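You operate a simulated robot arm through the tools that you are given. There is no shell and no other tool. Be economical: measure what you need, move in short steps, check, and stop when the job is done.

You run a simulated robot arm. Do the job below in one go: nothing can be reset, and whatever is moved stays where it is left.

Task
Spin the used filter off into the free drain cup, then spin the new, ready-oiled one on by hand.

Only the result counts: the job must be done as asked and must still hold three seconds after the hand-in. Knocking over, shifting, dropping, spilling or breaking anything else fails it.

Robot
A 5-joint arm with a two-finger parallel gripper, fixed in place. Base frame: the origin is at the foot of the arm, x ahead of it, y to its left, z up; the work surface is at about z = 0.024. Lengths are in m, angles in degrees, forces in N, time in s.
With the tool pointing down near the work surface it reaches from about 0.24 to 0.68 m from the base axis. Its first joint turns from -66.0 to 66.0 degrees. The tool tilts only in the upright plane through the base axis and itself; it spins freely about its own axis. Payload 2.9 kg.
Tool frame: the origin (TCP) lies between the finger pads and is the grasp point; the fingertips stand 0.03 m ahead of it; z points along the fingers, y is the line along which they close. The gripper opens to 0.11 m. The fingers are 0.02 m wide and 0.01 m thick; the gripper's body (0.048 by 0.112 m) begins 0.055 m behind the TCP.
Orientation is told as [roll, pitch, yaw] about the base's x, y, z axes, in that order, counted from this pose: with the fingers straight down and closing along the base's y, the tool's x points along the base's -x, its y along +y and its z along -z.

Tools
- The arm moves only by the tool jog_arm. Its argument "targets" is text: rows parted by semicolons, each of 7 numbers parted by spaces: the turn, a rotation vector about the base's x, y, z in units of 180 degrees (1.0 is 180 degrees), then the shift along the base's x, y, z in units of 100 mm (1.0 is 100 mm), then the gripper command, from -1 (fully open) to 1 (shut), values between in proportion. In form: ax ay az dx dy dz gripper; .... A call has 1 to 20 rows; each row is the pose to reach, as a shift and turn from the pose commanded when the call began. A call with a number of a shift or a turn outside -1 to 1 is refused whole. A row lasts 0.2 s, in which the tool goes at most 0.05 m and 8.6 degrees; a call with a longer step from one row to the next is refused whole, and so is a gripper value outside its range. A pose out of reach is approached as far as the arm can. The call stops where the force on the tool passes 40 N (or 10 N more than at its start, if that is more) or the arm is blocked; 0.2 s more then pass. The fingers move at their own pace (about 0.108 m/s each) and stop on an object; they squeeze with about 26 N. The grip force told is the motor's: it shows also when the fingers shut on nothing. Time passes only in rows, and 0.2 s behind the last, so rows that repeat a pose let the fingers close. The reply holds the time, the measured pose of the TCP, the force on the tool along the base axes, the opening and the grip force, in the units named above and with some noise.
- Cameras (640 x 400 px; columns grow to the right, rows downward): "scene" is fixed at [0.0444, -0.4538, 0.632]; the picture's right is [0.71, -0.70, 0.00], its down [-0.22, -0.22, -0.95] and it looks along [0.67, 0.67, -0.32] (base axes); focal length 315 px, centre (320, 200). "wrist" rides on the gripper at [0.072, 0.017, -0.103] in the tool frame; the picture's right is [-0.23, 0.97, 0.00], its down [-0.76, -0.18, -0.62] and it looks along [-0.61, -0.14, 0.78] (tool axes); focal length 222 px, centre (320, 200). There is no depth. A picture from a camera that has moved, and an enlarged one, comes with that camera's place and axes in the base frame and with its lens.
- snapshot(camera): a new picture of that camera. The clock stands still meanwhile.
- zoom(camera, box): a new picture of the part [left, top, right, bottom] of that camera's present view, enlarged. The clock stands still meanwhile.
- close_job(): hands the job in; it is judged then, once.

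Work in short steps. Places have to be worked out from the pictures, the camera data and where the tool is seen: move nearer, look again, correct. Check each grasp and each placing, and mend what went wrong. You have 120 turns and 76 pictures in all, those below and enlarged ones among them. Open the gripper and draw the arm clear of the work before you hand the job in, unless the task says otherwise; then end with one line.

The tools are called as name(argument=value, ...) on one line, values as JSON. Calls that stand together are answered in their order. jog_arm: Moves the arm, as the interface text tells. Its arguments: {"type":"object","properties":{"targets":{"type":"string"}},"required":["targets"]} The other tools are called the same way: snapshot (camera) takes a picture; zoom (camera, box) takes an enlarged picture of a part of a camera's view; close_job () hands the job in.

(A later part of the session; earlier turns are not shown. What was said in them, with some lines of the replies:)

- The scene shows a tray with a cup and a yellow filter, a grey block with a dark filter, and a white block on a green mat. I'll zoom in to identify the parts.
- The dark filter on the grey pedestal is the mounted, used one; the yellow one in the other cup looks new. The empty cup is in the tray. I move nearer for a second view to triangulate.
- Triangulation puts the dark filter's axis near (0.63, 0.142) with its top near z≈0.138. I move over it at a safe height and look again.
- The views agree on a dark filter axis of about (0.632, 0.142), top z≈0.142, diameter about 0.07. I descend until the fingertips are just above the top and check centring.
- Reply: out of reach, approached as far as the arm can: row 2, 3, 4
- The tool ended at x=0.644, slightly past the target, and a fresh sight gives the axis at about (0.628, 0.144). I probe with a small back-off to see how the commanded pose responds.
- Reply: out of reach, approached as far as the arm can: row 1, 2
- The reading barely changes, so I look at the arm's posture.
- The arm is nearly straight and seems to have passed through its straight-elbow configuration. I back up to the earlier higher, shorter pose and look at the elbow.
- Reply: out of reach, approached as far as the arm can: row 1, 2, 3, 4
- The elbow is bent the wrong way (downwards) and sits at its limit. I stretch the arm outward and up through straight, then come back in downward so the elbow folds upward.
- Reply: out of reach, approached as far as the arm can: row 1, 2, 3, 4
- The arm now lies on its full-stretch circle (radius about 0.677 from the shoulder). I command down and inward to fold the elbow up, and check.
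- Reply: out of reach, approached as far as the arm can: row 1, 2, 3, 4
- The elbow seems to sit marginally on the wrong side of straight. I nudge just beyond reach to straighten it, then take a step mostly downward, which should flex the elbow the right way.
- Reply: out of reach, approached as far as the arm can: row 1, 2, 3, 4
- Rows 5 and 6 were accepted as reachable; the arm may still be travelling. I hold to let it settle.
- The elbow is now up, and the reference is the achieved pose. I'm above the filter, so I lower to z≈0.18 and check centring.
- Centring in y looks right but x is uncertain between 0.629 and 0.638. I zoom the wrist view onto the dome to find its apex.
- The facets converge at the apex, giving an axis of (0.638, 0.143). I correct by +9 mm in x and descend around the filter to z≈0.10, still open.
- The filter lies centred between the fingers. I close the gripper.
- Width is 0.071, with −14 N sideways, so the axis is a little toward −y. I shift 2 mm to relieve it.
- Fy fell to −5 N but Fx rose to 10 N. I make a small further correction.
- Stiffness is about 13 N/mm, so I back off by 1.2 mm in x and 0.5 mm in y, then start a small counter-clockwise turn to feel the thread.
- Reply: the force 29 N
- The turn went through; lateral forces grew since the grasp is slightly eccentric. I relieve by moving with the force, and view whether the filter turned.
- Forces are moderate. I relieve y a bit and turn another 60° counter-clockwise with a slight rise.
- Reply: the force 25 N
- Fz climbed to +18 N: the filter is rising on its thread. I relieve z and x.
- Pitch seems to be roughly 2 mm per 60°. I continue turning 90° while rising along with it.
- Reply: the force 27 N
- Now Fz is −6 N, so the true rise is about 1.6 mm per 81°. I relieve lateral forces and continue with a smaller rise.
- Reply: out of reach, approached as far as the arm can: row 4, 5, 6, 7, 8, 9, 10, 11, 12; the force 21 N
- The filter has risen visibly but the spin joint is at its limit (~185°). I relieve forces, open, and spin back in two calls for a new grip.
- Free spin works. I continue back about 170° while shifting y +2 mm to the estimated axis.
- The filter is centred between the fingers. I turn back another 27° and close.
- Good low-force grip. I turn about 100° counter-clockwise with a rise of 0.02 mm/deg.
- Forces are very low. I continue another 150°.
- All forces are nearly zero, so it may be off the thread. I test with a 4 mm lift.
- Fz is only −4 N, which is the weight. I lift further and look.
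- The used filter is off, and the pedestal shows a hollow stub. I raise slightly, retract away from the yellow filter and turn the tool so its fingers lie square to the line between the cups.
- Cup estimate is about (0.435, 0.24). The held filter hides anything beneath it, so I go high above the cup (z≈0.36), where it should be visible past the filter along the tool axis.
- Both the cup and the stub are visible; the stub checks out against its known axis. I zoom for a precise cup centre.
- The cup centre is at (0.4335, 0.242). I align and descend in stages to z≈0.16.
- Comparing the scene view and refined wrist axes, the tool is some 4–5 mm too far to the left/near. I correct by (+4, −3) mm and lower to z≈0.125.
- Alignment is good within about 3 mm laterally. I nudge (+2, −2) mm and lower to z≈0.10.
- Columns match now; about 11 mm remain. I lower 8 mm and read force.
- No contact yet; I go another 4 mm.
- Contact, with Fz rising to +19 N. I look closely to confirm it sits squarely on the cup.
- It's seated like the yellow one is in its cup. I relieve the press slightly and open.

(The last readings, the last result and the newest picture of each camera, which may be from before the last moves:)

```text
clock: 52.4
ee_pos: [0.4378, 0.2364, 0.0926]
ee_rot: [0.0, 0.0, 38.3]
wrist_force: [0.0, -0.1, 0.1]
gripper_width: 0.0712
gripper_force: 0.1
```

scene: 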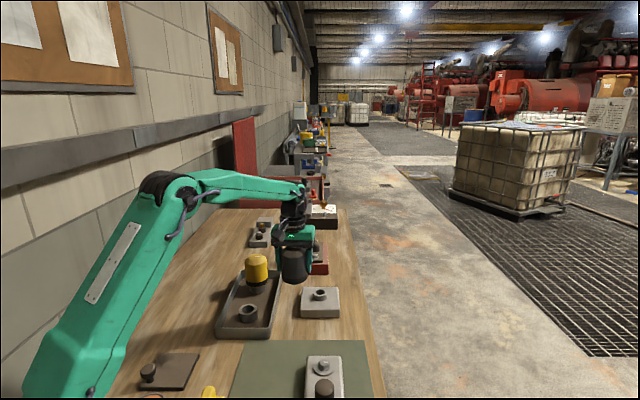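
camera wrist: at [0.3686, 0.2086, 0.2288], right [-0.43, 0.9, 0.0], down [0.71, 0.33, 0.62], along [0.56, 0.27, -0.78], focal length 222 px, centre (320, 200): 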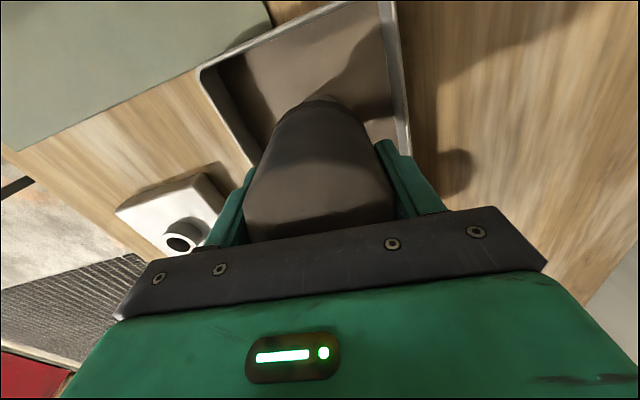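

The grip is released but the opening is still narrow; I open further and rise.

jog_arm(targets="0 0 0 0 0 0 -0.8; 0 0 0 0 0 0 -0.9; 0 0 0 0 0 0.2 -0.9; 0 0 0 0 0 0.5 -0.9; 0 0 0 0 0 0.8 -0.9; 0 0 0 0 0 1 -0.9; 0 0 0 0 0 1 -1")

snapshot(camera="wrist")

zoom(camera="scene", box=[200, 230, 300, 345])

```text
clock: 54.0
ee_pos: [0.4381, 0.2375, 0.1918]
ee_rot: [-0.1, 0.1, 38.4]
wrist_force: [0.5, -0.7, -0.3]
gripper_width: 0.1101
gripper_force: 0.1
```

```text
38 pictures are left
camera wrist: at [0.3712, 0.2062, 0.2952], right [-0.43, 0.9, 0.0], down [0.71, 0.33, 0.62], along [0.56, 0.27, -0.78], focal length 222 px, centre (320, 200)
```

wrist: 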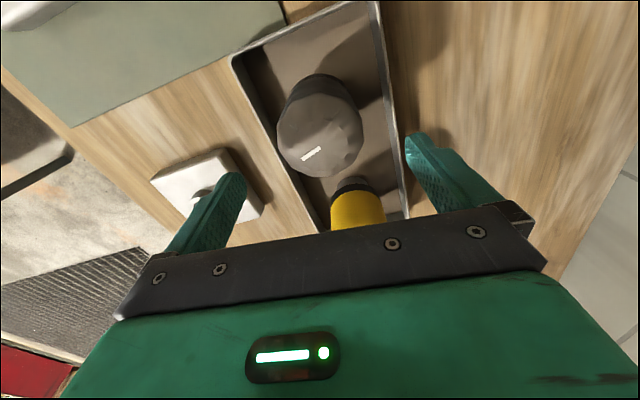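

```text
3.48 times, centred on (250, 288) of scene
camera zoom: at [0.0444, -0.4538, 0.632], right [0.71, -0.7, 0.0], down [-0.22, -0.22, -0.95], along [0.67, 0.67, -0.32], focal length 1095 px, centre (564, -104)
```

zoom: 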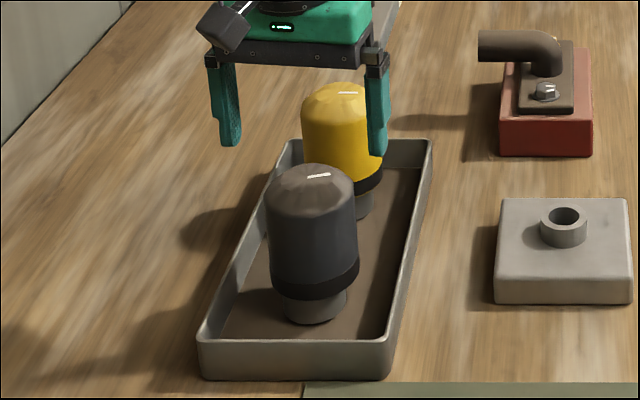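

The used filter stands seated in the free cup. Now I move over the yellow one (about (0.505, 0.295)) at a safe height and look.

jog_arm(targets="0 0 0 0.2 0.2 0.2 -1; 0 0 0 0.4 0.4 0.2 -1; 0 0 0 0.55 0.55 0.1 -1; 0 0 0 0.55 0.55 0.1 -1")

snapshot(camera="wrist")

```text
clock: 55.0
ee_pos: [0.4944, 0.2935, 0.2013]
ee_rot: [0.0, 0.0, 38.4]
wrist_force: [0.3, -0.7, 0.4]
gripper_width: 0.1097
gripper_force: 0.0
```

```text
36 pictures are left
camera wrist: at [0.4259, 0.2628, 0.3049], right [-0.43, 0.9, 0.0], down [0.71, 0.33, 0.62], along [0.56, 0.27, -0.78], focal length 222 px, centre (320, 200)
```

wrist: 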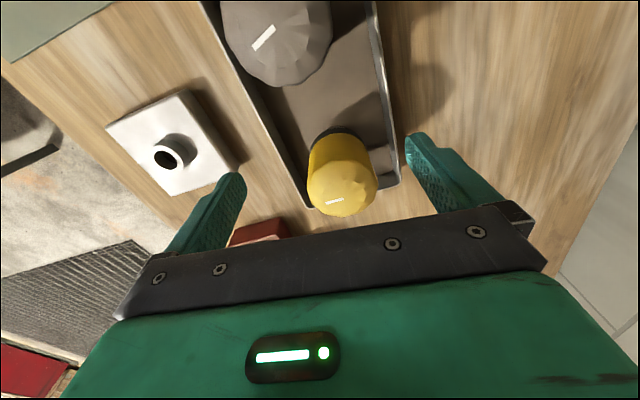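

Zooming to find the yellow apex.

zoom(camera="wrist", box=[270, 110, 420, 230])

```text
3.33 times, centred on (345, 170) of wrist
camera zoom: at [0.4259, 0.2628, 0.3049], right [-0.43, 0.9, 0.0], down [0.71, 0.33, 0.62], along [0.56, 0.27, -0.78], focal length 740 px, centre (237, 300)
```

zoom: 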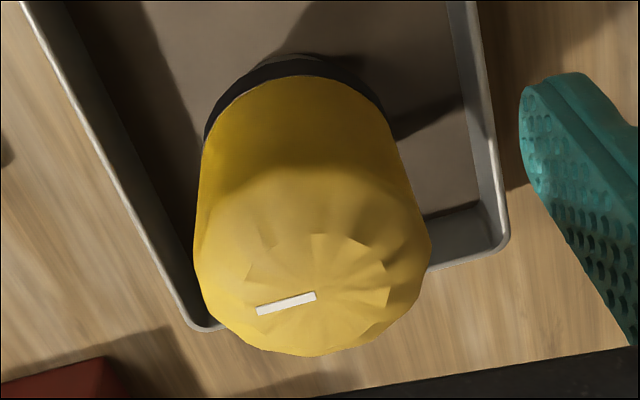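

Combined wrist and scene sightings put the yellow axis near (0.535, 0.340). I move over it and re-check.

jog_arm(targets="0 0 0 0.2 0.23 0 -1; 0 0 0 0.41 0.465 0 -1; 0 0 0 0.41 0.465 -0.15 -1; 0 0 0 0.41 0.465 -0.15 -1")

zoom(camera="wrist", box=[220, 60, 420, 220])

zoom(camera="scene", box=[200, 200, 300, 330])

```text
clock: 56.0
ee_pos: [0.5347, 0.3385, 0.1871]
ee_rot: [0.0, -0.1, 38.5]
wrist_force: [0.6, -0.4, 0.5]
gripper_width: 0.1095
gripper_force: 0.0
```

```text
2.50 times, centred on (320, 140) of wrist
camera zoom: at [0.467, 0.3079, 0.29], right [-0.43, 0.9, 0.0], down [0.71, 0.33, 0.62], along [0.56, 0.27, -0.78], focal length 555 px, centre (320, 350)
```

zoom: 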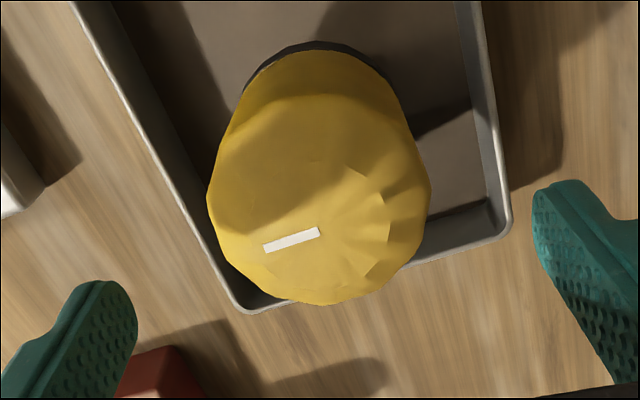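

```text
3.08 times, centred on (250, 265) of scene
camera zoom: at [0.0444, -0.4538, 0.632], right [0.71, -0.7, 0.0], down [-0.22, -0.22, -0.95], along [0.67, 0.67, -0.32], focal length 968 px, centre (535, 0)
```

zoom: 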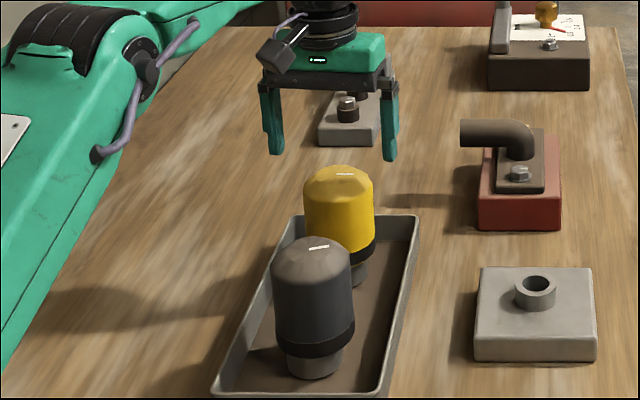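

The apex is on the tool's centre column, some 4 mm ahead. I correct, then descend to z≈0.092 with the fingers open.

jog_arm(targets="0 0 0 0.035 0.022 0 -1; 0 0 0 0.035 0.022 -0.25 -1; 0 0 0 0.035 0.022 -0.5 -1; 0 0 0 0.035 0.022 -0.75 -1; 0 0 0 0.035 0.022 -0.94 -1; 0 0 0 0.035 0.022 -0.94 -1")

snapshot(camera="wrist")

zoom(camera="scene", box=[200, 200, 300, 330])

```text
clock: 57.4
ee_pos: [0.5389, 0.3417, 0.0915]
ee_rot: [0.1, 0.0, 38.4]
wrist_force: [0.5, 1.0, 0.7]
gripper_width: 0.1098
gripper_force: 0.1
```

```text
32 pictures are left
camera wrist: at [0.4704, 0.3105, 0.1956], right [-0.43, 0.9, 0.0], down [0.71, 0.33, 0.62], along [0.56, 0.27, -0.78], focal length 222 px, centre (320, 200)
```

wrist: 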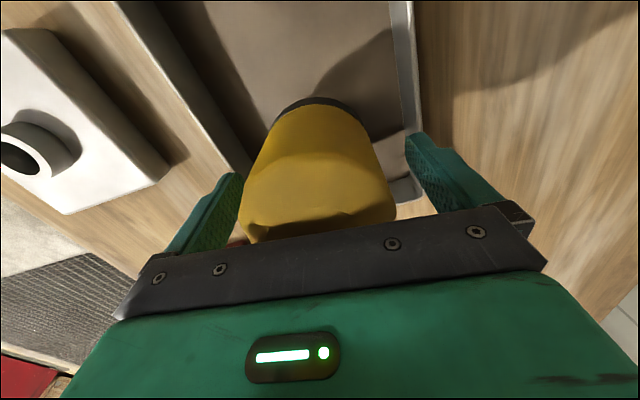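

```text
3.08 times, centred on (250, 265) of scene
camera zoom: at [0.0444, -0.4538, 0.632], right [0.71, -0.7, 0.0], down [-0.22, -0.22, -0.95], along [0.67, 0.67, -0.32], focal length 968 px, centre (535, 0)
```

zoom: 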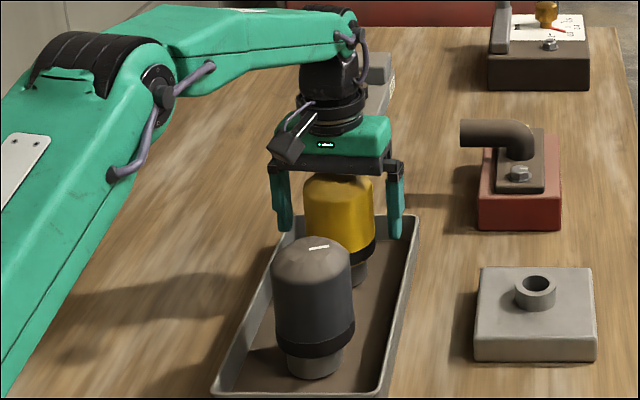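

Centred to within 2 mm. I nudge 1.5 mm and close gently on the yellow filter.

jog_arm(targets="0 0 0 0.01 -0.012 0 -1; 0 0 0 0.01 -0.012 0 1; 0 0 0 0.01 -0.012 0 1; 0 0 0 0.01 -0.012 0 1")

```text
clock: 58.4
ee_pos: [0.5391, 0.3402, 0.0919]
ee_rot: [0.0, -0.1, 38.3]
wrist_force: [-0.4, 0.9, 0.2]
gripper_width: 0.0708
gripper_force: 26.3
```

Solid, force-free grip. I lift straight up 5 mm, then more, watching the force.

jog_arm(targets="0 0 0 0 0 0.03 1; 0 0 0 0 0 0.08 1; 0 0 0 0 0 0.15 1; 0 0 0 0 0 0.3 1; 0 0 0 0 0 0.5 1; 0 0 0 0 0 0.75 1; 0 0 0 0 0 0.75 1")

zoom(camera="scene", box=[200, 200, 380, 342])

```text
clock: 60.0
ee_pos: [0.5398, 0.3385, 0.1677]
ee_rot: [0.0, -0.1, 38.4]
wrist_force: [-0.5, -0.4, -3.9]
gripper_width: 0.0709
gripper_force: 25.9
```

```text
2.82 times, centred on (290, 271) of scene
camera zoom: at [0.0444, -0.4537, 0.632], right [0.71, -0.7, 0.0], down [-0.22, -0.22, -0.95], along [0.67, 0.67, -0.32], focal length 887 px, centre (404, -0)
```

zoom: 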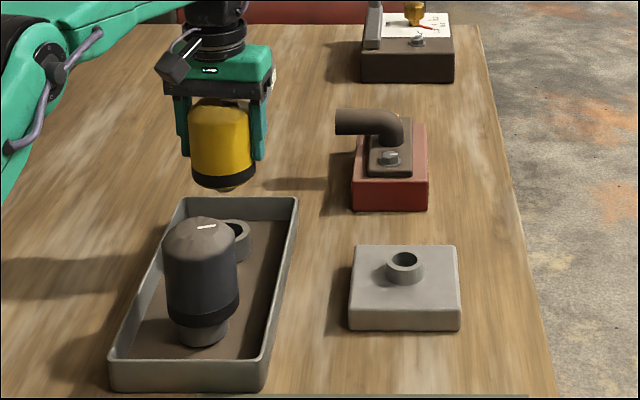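

Yellow is free and held upright. I carry it toward the pedestal, spinning the tool counter-clockwise beforehand to gain clockwise range.

jog_arm(targets="0 0 0.04 0.05 -0.2 0 1; 0 0 0.08 0.1 -0.4 0 1; 0 0 0.12 0.2 -0.6 0 1; 0 0 0.16 0.3 -0.8 0 1; 0 0 0.2 0.4 -1 0 1; 0 0 0.24 0.4 -1 -0.1 1; 0 0 0.28 0.4 -1 -0.1 1; 0 0 0.32 0.4 -1 -0.1 1; 0 0 0.36 0.4 -1 -0.1 1; 0 0 0.4 0.4 -1 -0.1 1")

jog_arm(targets="0 0 0.04 0.15 -0.2 0 1; 0 0 0.08 0.3 -0.4 0 1; 0 0 0.12 0.4 -0.6 0 1; 0 0 0.16 0.5 -0.8 0 1; 0 0 0.2 0.56 -0.965 0 1; 0 0 0.24 0.56 -0.965 0 1; 0 0 0.28 0.56 -0.965 0 1; 0 0 0.32 0.56 -0.965 0 1; 0 0 0.345 0.56 -0.965 0 1; 0 0 0.345 0.56 -0.965 0 1")

zoom(camera="scene", box=[270, 210, 380, 330])

```text
clock: 62.2
ee_pos: [0.5797, 0.2403, 0.1579]
ee_rot: [0.0, 0.1, 110.5]
wrist_force: [0.1, 0.1, -3.6]
gripper_width: 0.071
gripper_force: 25.8
```

```text
clock: 64.4
ee_pos: [0.6357, 0.1428, 0.1579]
ee_rot: [0.0, -0.1, 172.7]
wrist_force: [0.1, -0.3, -4.1]
gripper_width: 0.071
gripper_force: 26.5
```

```text
3.33 times, centred on (325, 270) of scene
camera zoom: at [0.0444, -0.4538, 0.632], right [0.71, -0.7, 0.0], down [-0.22, -0.22, -0.95], along [0.67, 0.67, -0.32], focal length 1049 px, centre (303, -33)
```

zoom: 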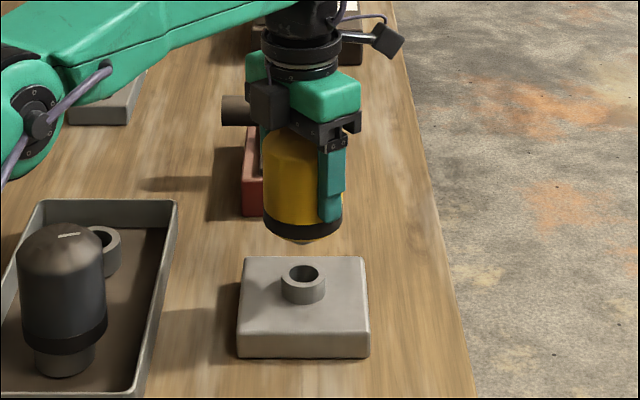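

Laterally the filter is aligned over the stub. I lower to z≈0.118 (the old one came free near 0.111) and look.

jog_arm(targets="0 0 0 0.005 -0.005 -0.15 1; 0 0 0 0.005 -0.005 -0.3 1; 0 0 0 0.005 -0.005 -0.4 1; 0 0 0 0.005 -0.005 -0.4 1")

zoom(camera="scene", box=[280, 240, 360, 320])

snapshot(camera="wrist")

```text
clock: 65.4
ee_pos: [0.6362, 0.142, 0.1173]
ee_rot: [-0.1, 0.1, 172.6]
wrist_force: [0.6, 0.9, -3.6]
gripper_width: 0.0709
gripper_force: 26.1
```

```text
5.00 times, centred on (320, 280) of scene
camera zoom: at [0.0444, -0.4538, 0.632], right [0.71, -0.7, 0.0], down [-0.22, -0.22, -0.95], along [0.67, 0.67, -0.32], focal length 1574 px, centre (320, -200)
```

zoom: 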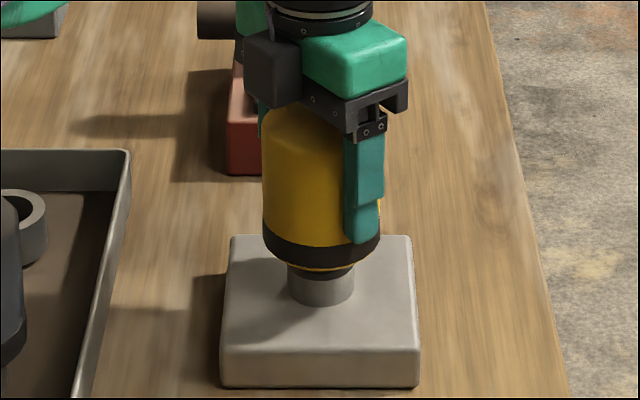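

```text
27 pictures are left
camera wrist: at [0.705, 0.1172, 0.2205], right [-0.35, -0.94, 0.0], down [-0.73, 0.28, 0.62], along [-0.58, 0.22, -0.78], focal length 222 px, centre (320, 200)
```

wrist: 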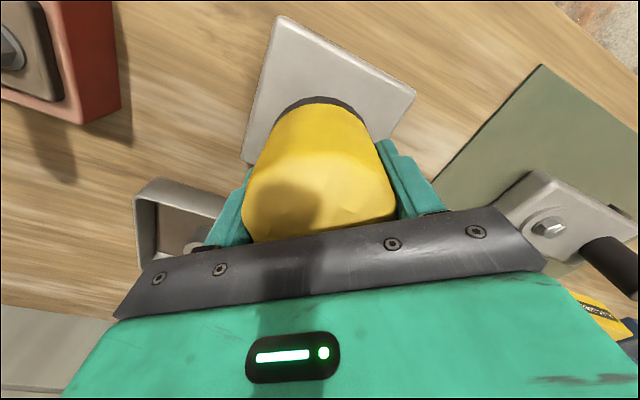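

Looks coaxial. I lower in small steps to feel the thread start.

jog_arm(targets="0 0 0 0 0 -0.015 1; 0 0 0 0 0 -0.03 1; 0 0 0 0 0 -0.045 1; 0 0 0 0 0 -0.045 1")

```text
clock: 66.4
ee_pos: [0.6353, 0.1431, 0.1119]
ee_rot: [0.0, 0.0, 172.4]
wrist_force: [-0.1, 0.0, -3.2]
gripper_width: 0.0709
gripper_force: 26.3
```

Still free at 0.112; another 2 mm.

jog_arm(targets="0 0 0 0 0 -0.01 1; 0 0 0 0 0 -0.02 1; 0 0 0 0 0 -0.02 1")

```text
clock: 67.2
ee_pos: [0.6359, 0.1441, 0.1117]
ee_rot: [0.0, 0.1, 172.4]
wrist_force: [-1.7, -2.1, 4.8]
gripper_width: 0.0709
gripper_force: 26.4
```

Contact at about z=0.1115, matching where the old one came free. I turn clockwise 50° following the pitch down.

jog_arm(targets="0 0 -0.045 0 0 -0.002 1; 0 0 -0.09 0 0 -0.004 1; 0 0 -0.135 0 0 -0.006 1; 0 0 -0.18 0 0 -0.008 1; 0 0 -0.225 0 0 -0.01 1; 0 0 -0.27 0 0 -0.012 1; 0 0 -0.27 0 0 -0.012 1")

```text
clock: 68.8
ee_pos: [0.6362, 0.1422, 0.1091]
ee_rot: [0.1, 0.0, 123.8]
wrist_force: [-19.4, -6.2, 11.1]
gripper_width: 0.0711
gripper_force: 26.2
```

Lateral constraint shows the thread has caught. I relieve x and continue clockwise with a slightly slower descent.

jog_arm(targets="0 0 0 -0.012 -0.004 0 1; 0 0 0 -0.012 -0.004 0 1")

```text
clock: 69.4
ee_pos: [0.6354, 0.1428, 0.1104]
ee_rot: [-0.2, 0.1, 124.0]
wrist_force: [6.8, -0.1, 7.6]
gripper_width: 0.071
gripper_force: 25.6
```

jog_arm(targets="0 0 -0.045 0.004 0 -0.002 1; 0 0 -0.09 0.004 0 -0.004 1; 0 0 -0.135 0.004 0 -0.006 1; 0 0 -0.18 0.004 0 -0.008 1; 0 0 -0.225 0.004 0 -0.01 1; 0 0 -0.27 0.004 0 -0.012 1; 0 0 -0.315 0.004 0 -0.014 1; 0 0 -0.36 0.004 0 -0.016 1; 0 0 -0.36 0.004 0 -0.016 1")

```text
clock: 71.4
ee_pos: [0.6351, 0.1404, 0.1093]
ee_rot: [-0.1, -0.1, 58.8]
wrist_force: [27.3, -12.0, 2.4]
gripper_width: 0.0706
gripper_force: 26.4
```

Fz dropped, so the thread is pulling down (engaged). I relieve lateral force (+x) and continue.

jog_arm(targets="0 0 0 0.016 -0.008 -0.003 1; 0 0 0 0.016 -0.008 -0.003 1; 0 0 -0.045 0.016 -0.008 -0.005 1; 0 0 -0.09 0.016 -0.008 -0.0075 1; 0 0 -0.135 0.016 -0.008 -0.01 1; 0 0 -0.18 0.016 -0.008 -0.0125 1; 0 0 -0.225 0.016 -0.008 -0.015 1; 0 0 -0.225 0.016 -0.008 -0.015 1")

```text
clock: 73.2
ee_pos: [0.6348, 0.1401, 0.1061]
ee_rot: [0.0, 0.1, 18.5]
wrist_force: [-11.5, -18.1, 10.5]
gripper_width: 0.0708
gripper_force: 25.4
```

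Continuing, with relief in −y and a slightly slower descent.

jog_arm(targets="0 0 0 -0.006 -0.012 0 1; 0 0 -0.045 -0.006 -0.012 -0.001 1; 0 0 -0.09 -0.006 -0.012 -0.003 1; 0 0 -0.135 -0.006 -0.012 -0.005 1; 0 0 -0.18 -0.006 -0.012 -0.007 1; 0 0 -0.225 -0.006 -0.012 -0.009 1; 0 0 -0.27 -0.006 -0.012 -0.011 1; 0 0 -0.315 -0.006 -0.012 -0.013 1; 0 0 -0.315 -0.006 -0.012 -0.013 1")

zoom(camera="scene", box=[280, 240, 360, 320])

```text
clock: 75.2
ee_pos: [0.6367, 0.1414, 0.1045]
ee_rot: [0.0, 0.0, -38.1]
wrist_force: [0.3, 10.3, -2.2]
gripper_width: 0.0707
gripper_force: 26.5
```

```text
5.00 times, centred on (320, 280) of scene
camera zoom: at [0.0444, -0.4537, 0.632], right [0.71, -0.7, 0.0], down [-0.22, -0.22, -0.95], along [0.67, 0.67, -0.32], focal length 1574 px, centre (320, -200)
```

zoom: 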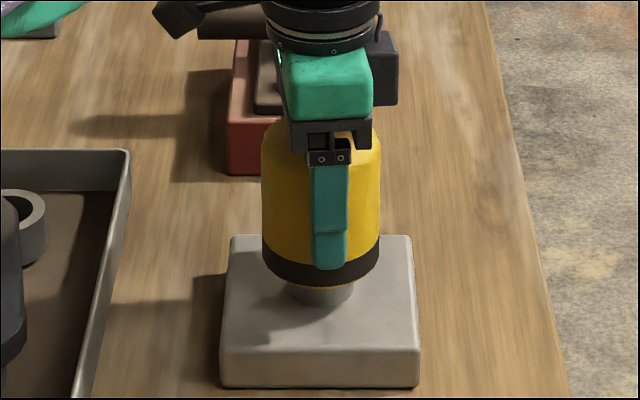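

The filter is descending well, 210° so far; original seat height was z≈0.100. I continue about 80°.

jog_arm(targets="0 0 0 0 0.008 -0.003 1; 0 0 -0.045 0 0.008 -0.005 1; 0 0 -0.09 0 0.008 -0.0075 1; 0 0 -0.135 0 0.008 -0.01 1; 0 0 -0.18 0 0.008 -0.0125 1; 0 0 -0.225 0 0.008 -0.015 1; 0 0 -0.27 0 0.008 -0.0175 1; 0 0 -0.315 0 0.008 -0.02 1; 0 0 -0.36 0 0.008 -0.0225 1; 0 0 -0.405 0 0.008 -0.025 1; 0 0 -0.405 0 0.008 -0.025 1")

```text
clock: 77.6
ee_pos: [0.6359, 0.1416, 0.1021]
ee_rot: [0.0, 0.0, -111.0]
wrist_force: [-4.7, -1.9, 1.6]
gripper_width: 0.0708
gripper_force: 26.1
```

Low forces. Another 40° before the spin limit.

jog_arm(targets="0 0 -0.045 -0.003 0 -0.002 1; 0 0 -0.09 -0.003 0 -0.004 1; 0 0 -0.135 -0.003 0 -0.006 1; 0 0 -0.18 -0.003 0 -0.008 1; 0 0 -0.225 -0.003 0 -0.0105 1; 0 0 -0.225 -0.003 0 -0.0105 1")

zoom(camera="scene", box=[280, 240, 360, 320])

```text
clock: 79.0
ee_pos: [0.6357, 0.1414, 0.1013]
ee_rot: [-0.1, -0.1, -151.6]
wrist_force: [-8.2, 8.1, 2.1]
gripper_width: 0.0707
gripper_force: 26.4
```

```text
5.00 times, centred on (320, 280) of scene
camera zoom: at [0.0444, -0.4538, 0.632], right [0.71, -0.7, 0.0], down [-0.22, -0.22, -0.95], along [0.67, 0.67, -0.32], focal length 1574 px, centre (320, -200)
```

zoom: 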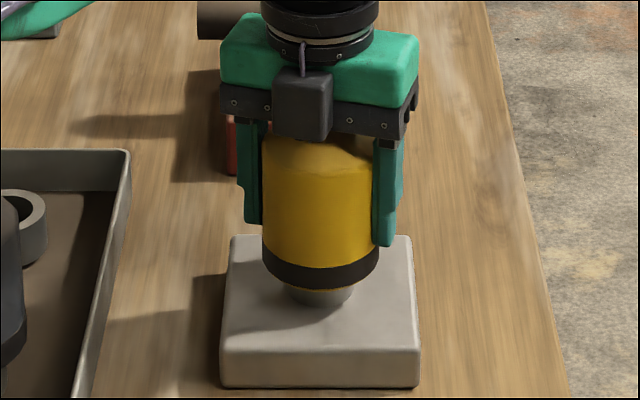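

It's nearly at the original seat height. I open, spin back ~150° for another grip.

jog_arm(targets="0 0 0 0 0 0 -1; 0 0 0 0 0 0 -1; 0 0 0.0475 0 0 0 -1; 0 0 0.095 0 0 0 -1; 0 0 0.1425 0 0 0 -1; 0 0 0.19 0 0 0 -1; 0 0 0.2375 0 0 0 -1; 0 0 0.285 0 0 0 -1; 0 0 0.3325 0 0 0 -1; 0 0 0.38 0 0 0 -1; 0 0 0.4275 0 0 0 -1; 0 0 0.475 0 0 0 -1; 0 0 0.5225 0 0 0 -1; 0 0 0.57 0 0 0 -1; 0 0 0.6175 0 0 0 -1; 0 0 0.665 0 0 0 -1; 0 0 0.7125 0 0 0 -1; 0 0 0.76 0 0 0 -1; 0 0 0.8075 0 0 0 -1; 0 0 0.855 0 0 0 -1")

jog_arm(targets="0 0 0 0 0.005 0 1; 0 0 0 0 0.005 0 1; 0 0 0 0 0.005 0 1")

```text
clock: 83.2
ee_pos: [0.6368, 0.142, 0.1023]
ee_rot: [0.0, 0.1, 2.7]
wrist_force: [0.8, -0.6, 0.9]
gripper_width: 0.1099
gripper_force: 0.0
```

```text
clock: 84.0
ee_pos: [0.6353, 0.1407, 0.102]
ee_rot: [-0.1, 0.0, 2.4]
wrist_force: [-2.7, -2.2, 1.3]
gripper_width: 0.0711
gripper_force: 26.2
```

Clean grip. I turn clockwise in a short bout, watching for the seat.

jog_arm(targets="0 0 -0.045 0 0 -0.002 1; 0 0 -0.09 0 0 -0.004 1; 0 0 -0.135 0 0 -0.006 1; 0 0 -0.18 0 0 -0.008 1; 0 0 -0.225 0 0 -0.01 1; 0 0 -0.225 0 0 -0.01 1")

```text
clock: 85.4
ee_pos: [0.6367, 0.1422, 0.1012]
ee_rot: [0.0, -0.1, -38.2]
wrist_force: [1.6, 7.9, 0.2]
gripper_width: 0.0702
gripper_force: 26.3
```

No resistance yet; 40° more.

jog_arm(targets="0 0 -0.045 0 0.004 -0.002 1; 0 0 -0.09 0 0.004 -0.004 1; 0 0 -0.135 0 0.004 -0.006 1; 0 0 -0.18 0 0.004 -0.008 1; 0 0 -0.225 0 0.004 -0.01 1; 0 0 -0.225 0 0.004 -0.01 1")

zoom(camera="scene", box=[280, 240, 360, 320])

```text
clock: 86.8
ee_pos: [0.6371, 0.1419, 0.1006]
ee_rot: [0.1, -0.1, -78.6]
wrist_force: [10.4, 6.1, -0.4]
gripper_width: 0.071
gripper_force: 26.1
```

```text
5.00 times, centred on (320, 280) of scene
camera zoom: at [0.0444, -0.4538, 0.632], right [0.71, -0.7, 0.0], down [-0.22, -0.22, -0.95], along [0.67, 0.67, -0.32], focal length 1574 px, centre (320, -200)
```

zoom: 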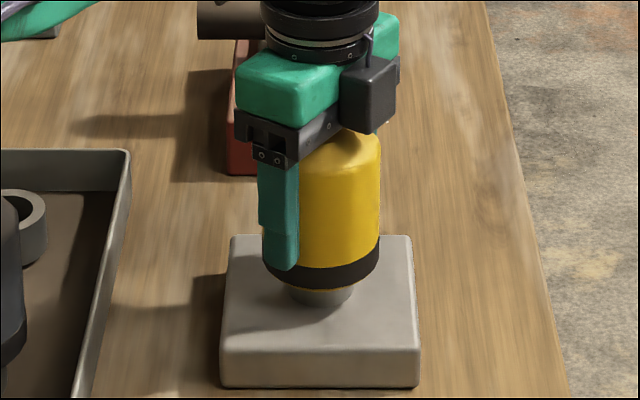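

Still descending freely (405° total). Another 48°.

jog_arm(targets="0 0 -0.045 0.006 0.003 -0.002 1; 0 0 -0.09 0.006 0.003 -0.004 1; 0 0 -0.135 0.006 0.003 -0.006 1; 0 0 -0.18 0.006 0.003 -0.008 1; 0 0 -0.225 0.006 0.003 -0.01 1; 0 0 -0.27 0.006 0.003 -0.012 1; 0 0 -0.27 0.006 0.003 -0.012 1")

```text
clock: 88.4
ee_pos: [0.6372, 0.1425, 0.1002]
ee_rot: [0.0, -0.1, -127.2]
wrist_force: [2.1, -1.2, -1.3]
gripper_width: 0.0708
gripper_force: 25.9
```

Still no resistance. 24° more, then a regrip.

jog_arm(targets="0 0 -0.045 0 0 -0.002 1; 0 0 -0.09 0 0 -0.004 1; 0 0 -0.135 0 0 -0.006 1; 0 0 -0.135 0 0 -0.006 1")

zoom(camera="scene", box=[280, 240, 360, 320])

```text
clock: 89.4
ee_pos: [0.6363, 0.1434, 0.097]
ee_rot: [0.0, 0.0, -151.6]
wrist_force: [2.1, -3.9, 2.6]
gripper_width: 0.0707
gripper_force: 26.0
```

```text
5.00 times, centred on (320, 280) of scene
camera zoom: at [0.0444, -0.4538, 0.632], right [0.71, -0.7, 0.0], down [-0.22, -0.22, -0.95], along [0.67, 0.67, -0.32], focal length 1574 px, centre (320, -200)
```

zoom: 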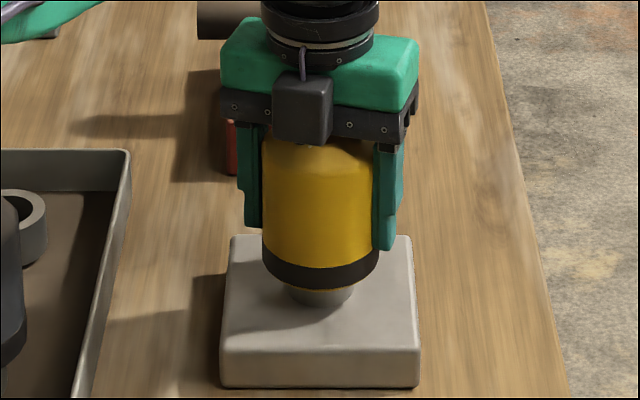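

The filter's height is close to the original seat. I open and rise to compare geometry with the initial picture and see the index mark.

jog_arm(targets="0 0 0 0 0 0 -1; 0 0 0 0 0 0 -1; 0 0 0.0475 0 0 0.2 -1; 0 0 0.095 0 0 0.4 -1; 0 0 0.1425 0 0 0.6 -1; 0 0 0.19 0 0 0.8 -1; 0 0 0.2375 0 0 0.8 -1; 0 0 0.285 0 0 0.8 -1; 0 0 0.3325 0 0 0.8 -1; 0 0 0.38 0 0 0.8 -1; 0 0 0.4275 0 0 0.8 -1; 0 0 0.475 0 0 0.8 -1; 0 0 0.5225 0 0 0.8 -1; 0 0 0.57 0 0 0.8 -1; 0 0 0.6175 0 0 0.8 -1; 0 0 0.665 0 0 0.8 -1; 0 0 0.7125 0 0 0.8 -1; 0 0 0.76 0 0 0.8 -1; 0 0 0.8075 0 0 0.8 -1; 0 0 0.855 0 0 0.8 -1")

zoom(camera="scene", box=[270, 210, 380, 330])

zoom(camera="wrist", box=[240, 70, 400, 210])

```text
clock: 93.6
ee_pos: [0.6362, 0.1415, 0.1786]
ee_rot: [0.0, 0.0, 2.6]
wrist_force: [0.2, 0.0, 0.4]
gripper_width: 0.1099
gripper_force: 0.1
```

```text
3.33 times, centred on (325, 270) of scene
camera zoom: at [0.0444, -0.4538, 0.632], right [0.71, -0.7, 0.0], down [-0.22, -0.22, -0.95], along [0.67, 0.67, -0.32], focal length 1049 px, centre (303, -33)
```

zoom: 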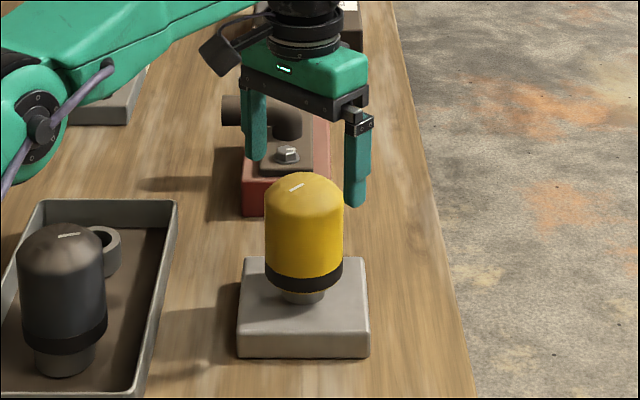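

```text
2.86 times, centred on (320, 140) of wrist
camera zoom: at [0.5628, 0.1567, 0.281], right [0.18, 0.98, 0.0], down [0.77, -0.14, 0.62], along [0.61, -0.11, -0.78], focal length 635 px, centre (320, 371)
```

zoom: 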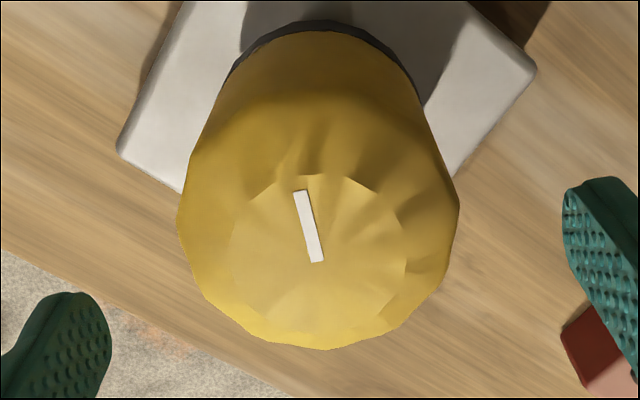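

Height now equals the original seated filter (dome top row 172, ring bottom 292). To make sure it's snug I regrip, turn a further 40°, and compare the mark.

jog_arm(targets="0 0 0 0 0 -0.25 -1; 0 0 0 0 0 -0.5 -1; 0 0 0 0 0 -0.78 -1; 0 0 0 0 0 -0.78 -1; 0 0 0 0 0 -0.78 1; 0 0 0 0 0 -0.78 1; 0 0 0 0 0 -0.78 1")

jog_arm(targets="0 0 -0.045 0 0 0 1; 0 0 -0.09 0 0 0 1; 0 0 -0.135 0 0 0 1; 0 0 -0.18 0 0 0 1; 0 0 -0.225 0 0 0 1; 0 0 -0.225 0 0 0 1")

```text
clock: 95.2
ee_pos: [0.6364, 0.1416, 0.1006]
ee_rot: [-0.1, 0.0, 2.3]
wrist_force: [2.2, -6.5, 0.2]
gripper_width: 0.0712
gripper_force: 26.3
```

```text
clock: 96.6
ee_pos: [0.6355, 0.1425, 0.0985]
ee_rot: [0.0, 0.0, -38.2]
wrist_force: [-3.5, -7.7, 0.4]
gripper_width: 0.0704
gripper_force: 25.8
```

Fz stayed at 0 though I held z constant, so the filter no longer descends. I open, rise and check the mark.

jog_arm(targets="0 0 0 0 0 0 -1; 0 0 0 0 0 0 -1; 0 0 0 0 0 0.25 -1; 0 0 0.045 0 0 0.5 -1; 0 0 0.09 0 0 0.78 -1; 0 0 0.135 0 0 0.78 -1; 0 0 0.18 0 0 0.78 -1; 0 0 0.225 0 0 0.78 -1; 0 0 0.225 0 0 0.78 -1")

zoom(camera="wrist", box=[240, 70, 400, 210])

zoom(camera="scene", box=[270, 210, 380, 330])

```text
clock: 98.6
ee_pos: [0.6371, 0.1411, 0.1781]
ee_rot: [0.0, 0.0, 2.5]
wrist_force: [0.5, 0.4, -0.1]
gripper_width: 0.1099
gripper_force: 0.0
```

```text
2.86 times, centred on (320, 140) of wrist
camera zoom: at [0.5626, 0.1566, 0.2806], right [0.18, 0.98, 0.0], down [0.77, -0.14, 0.62], along [0.61, -0.11, -0.78], focal length 635 px, centre (320, 371)
```

zoom: 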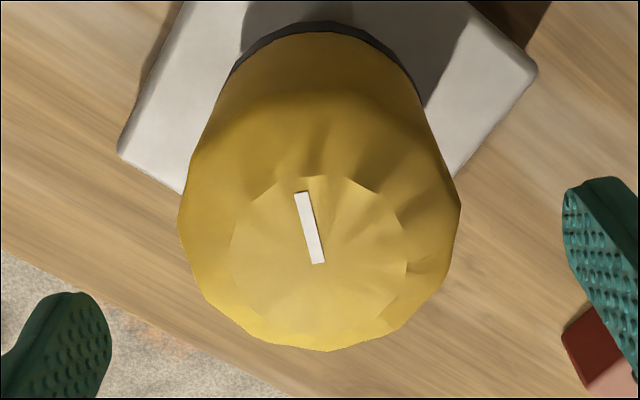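

```text
3.33 times, centred on (325, 270) of scene
camera zoom: at [0.0444, -0.4538, 0.632], right [0.71, -0.7, 0.0], down [-0.22, -0.22, -0.95], along [0.67, 0.67, -0.32], focal length 1049 px, centre (303, -33)
```

zoom: 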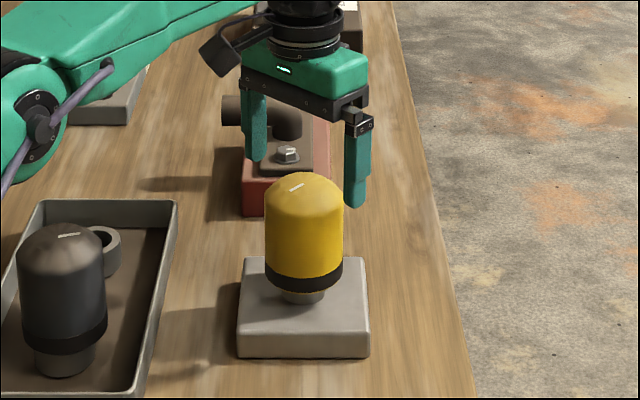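

The mark did not move while the fingers slipped round, so it's hand-tight and seated; the pedestal has not moved. I retract the arm clear of everything.

jog_arm(targets="0 0 0 -0.2 0 0.2 -1; 0 0 0 -0.4 0 0.4 -1; 0 0 0 -0.6 0 0.6 -1; 0 0 0 -0.8 0 0.8 -1; 0 0 0 -1 0 1 -1; 0 0 0 -1 0 1 -1")

snapshot(camera="scene")

```text
clock: 100.0
ee_pos: [0.536, 0.1411, 0.2775]
ee_rot: [0.0, -0.1, 2.4]
wrist_force: [-0.8, 0.1, -0.3]
gripper_width: 0.1102
gripper_force: 0.1
```

```text
18 pictures are left
```

scene: 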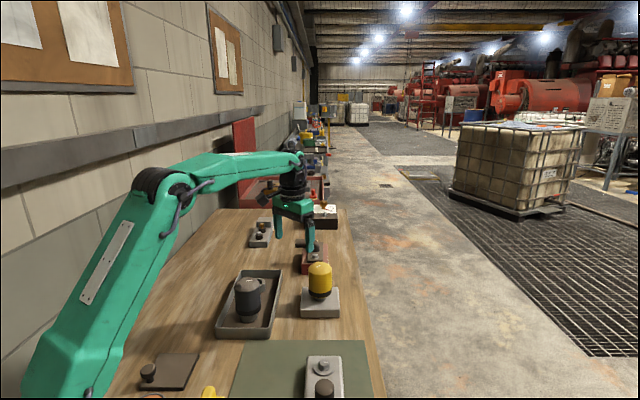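

The used filter stands in the drain cup, the new yellow one is seated, the arm is clear and the gripper is open. I hand in the job.

close_job()

```text
The job is handed in.
```

The used filter is off and standing in the drain cup that was free, and the new yellow filter is screwed on hand-tight at the same height as the old one. The gripper is open, the arm is clear, and the job is handed in.
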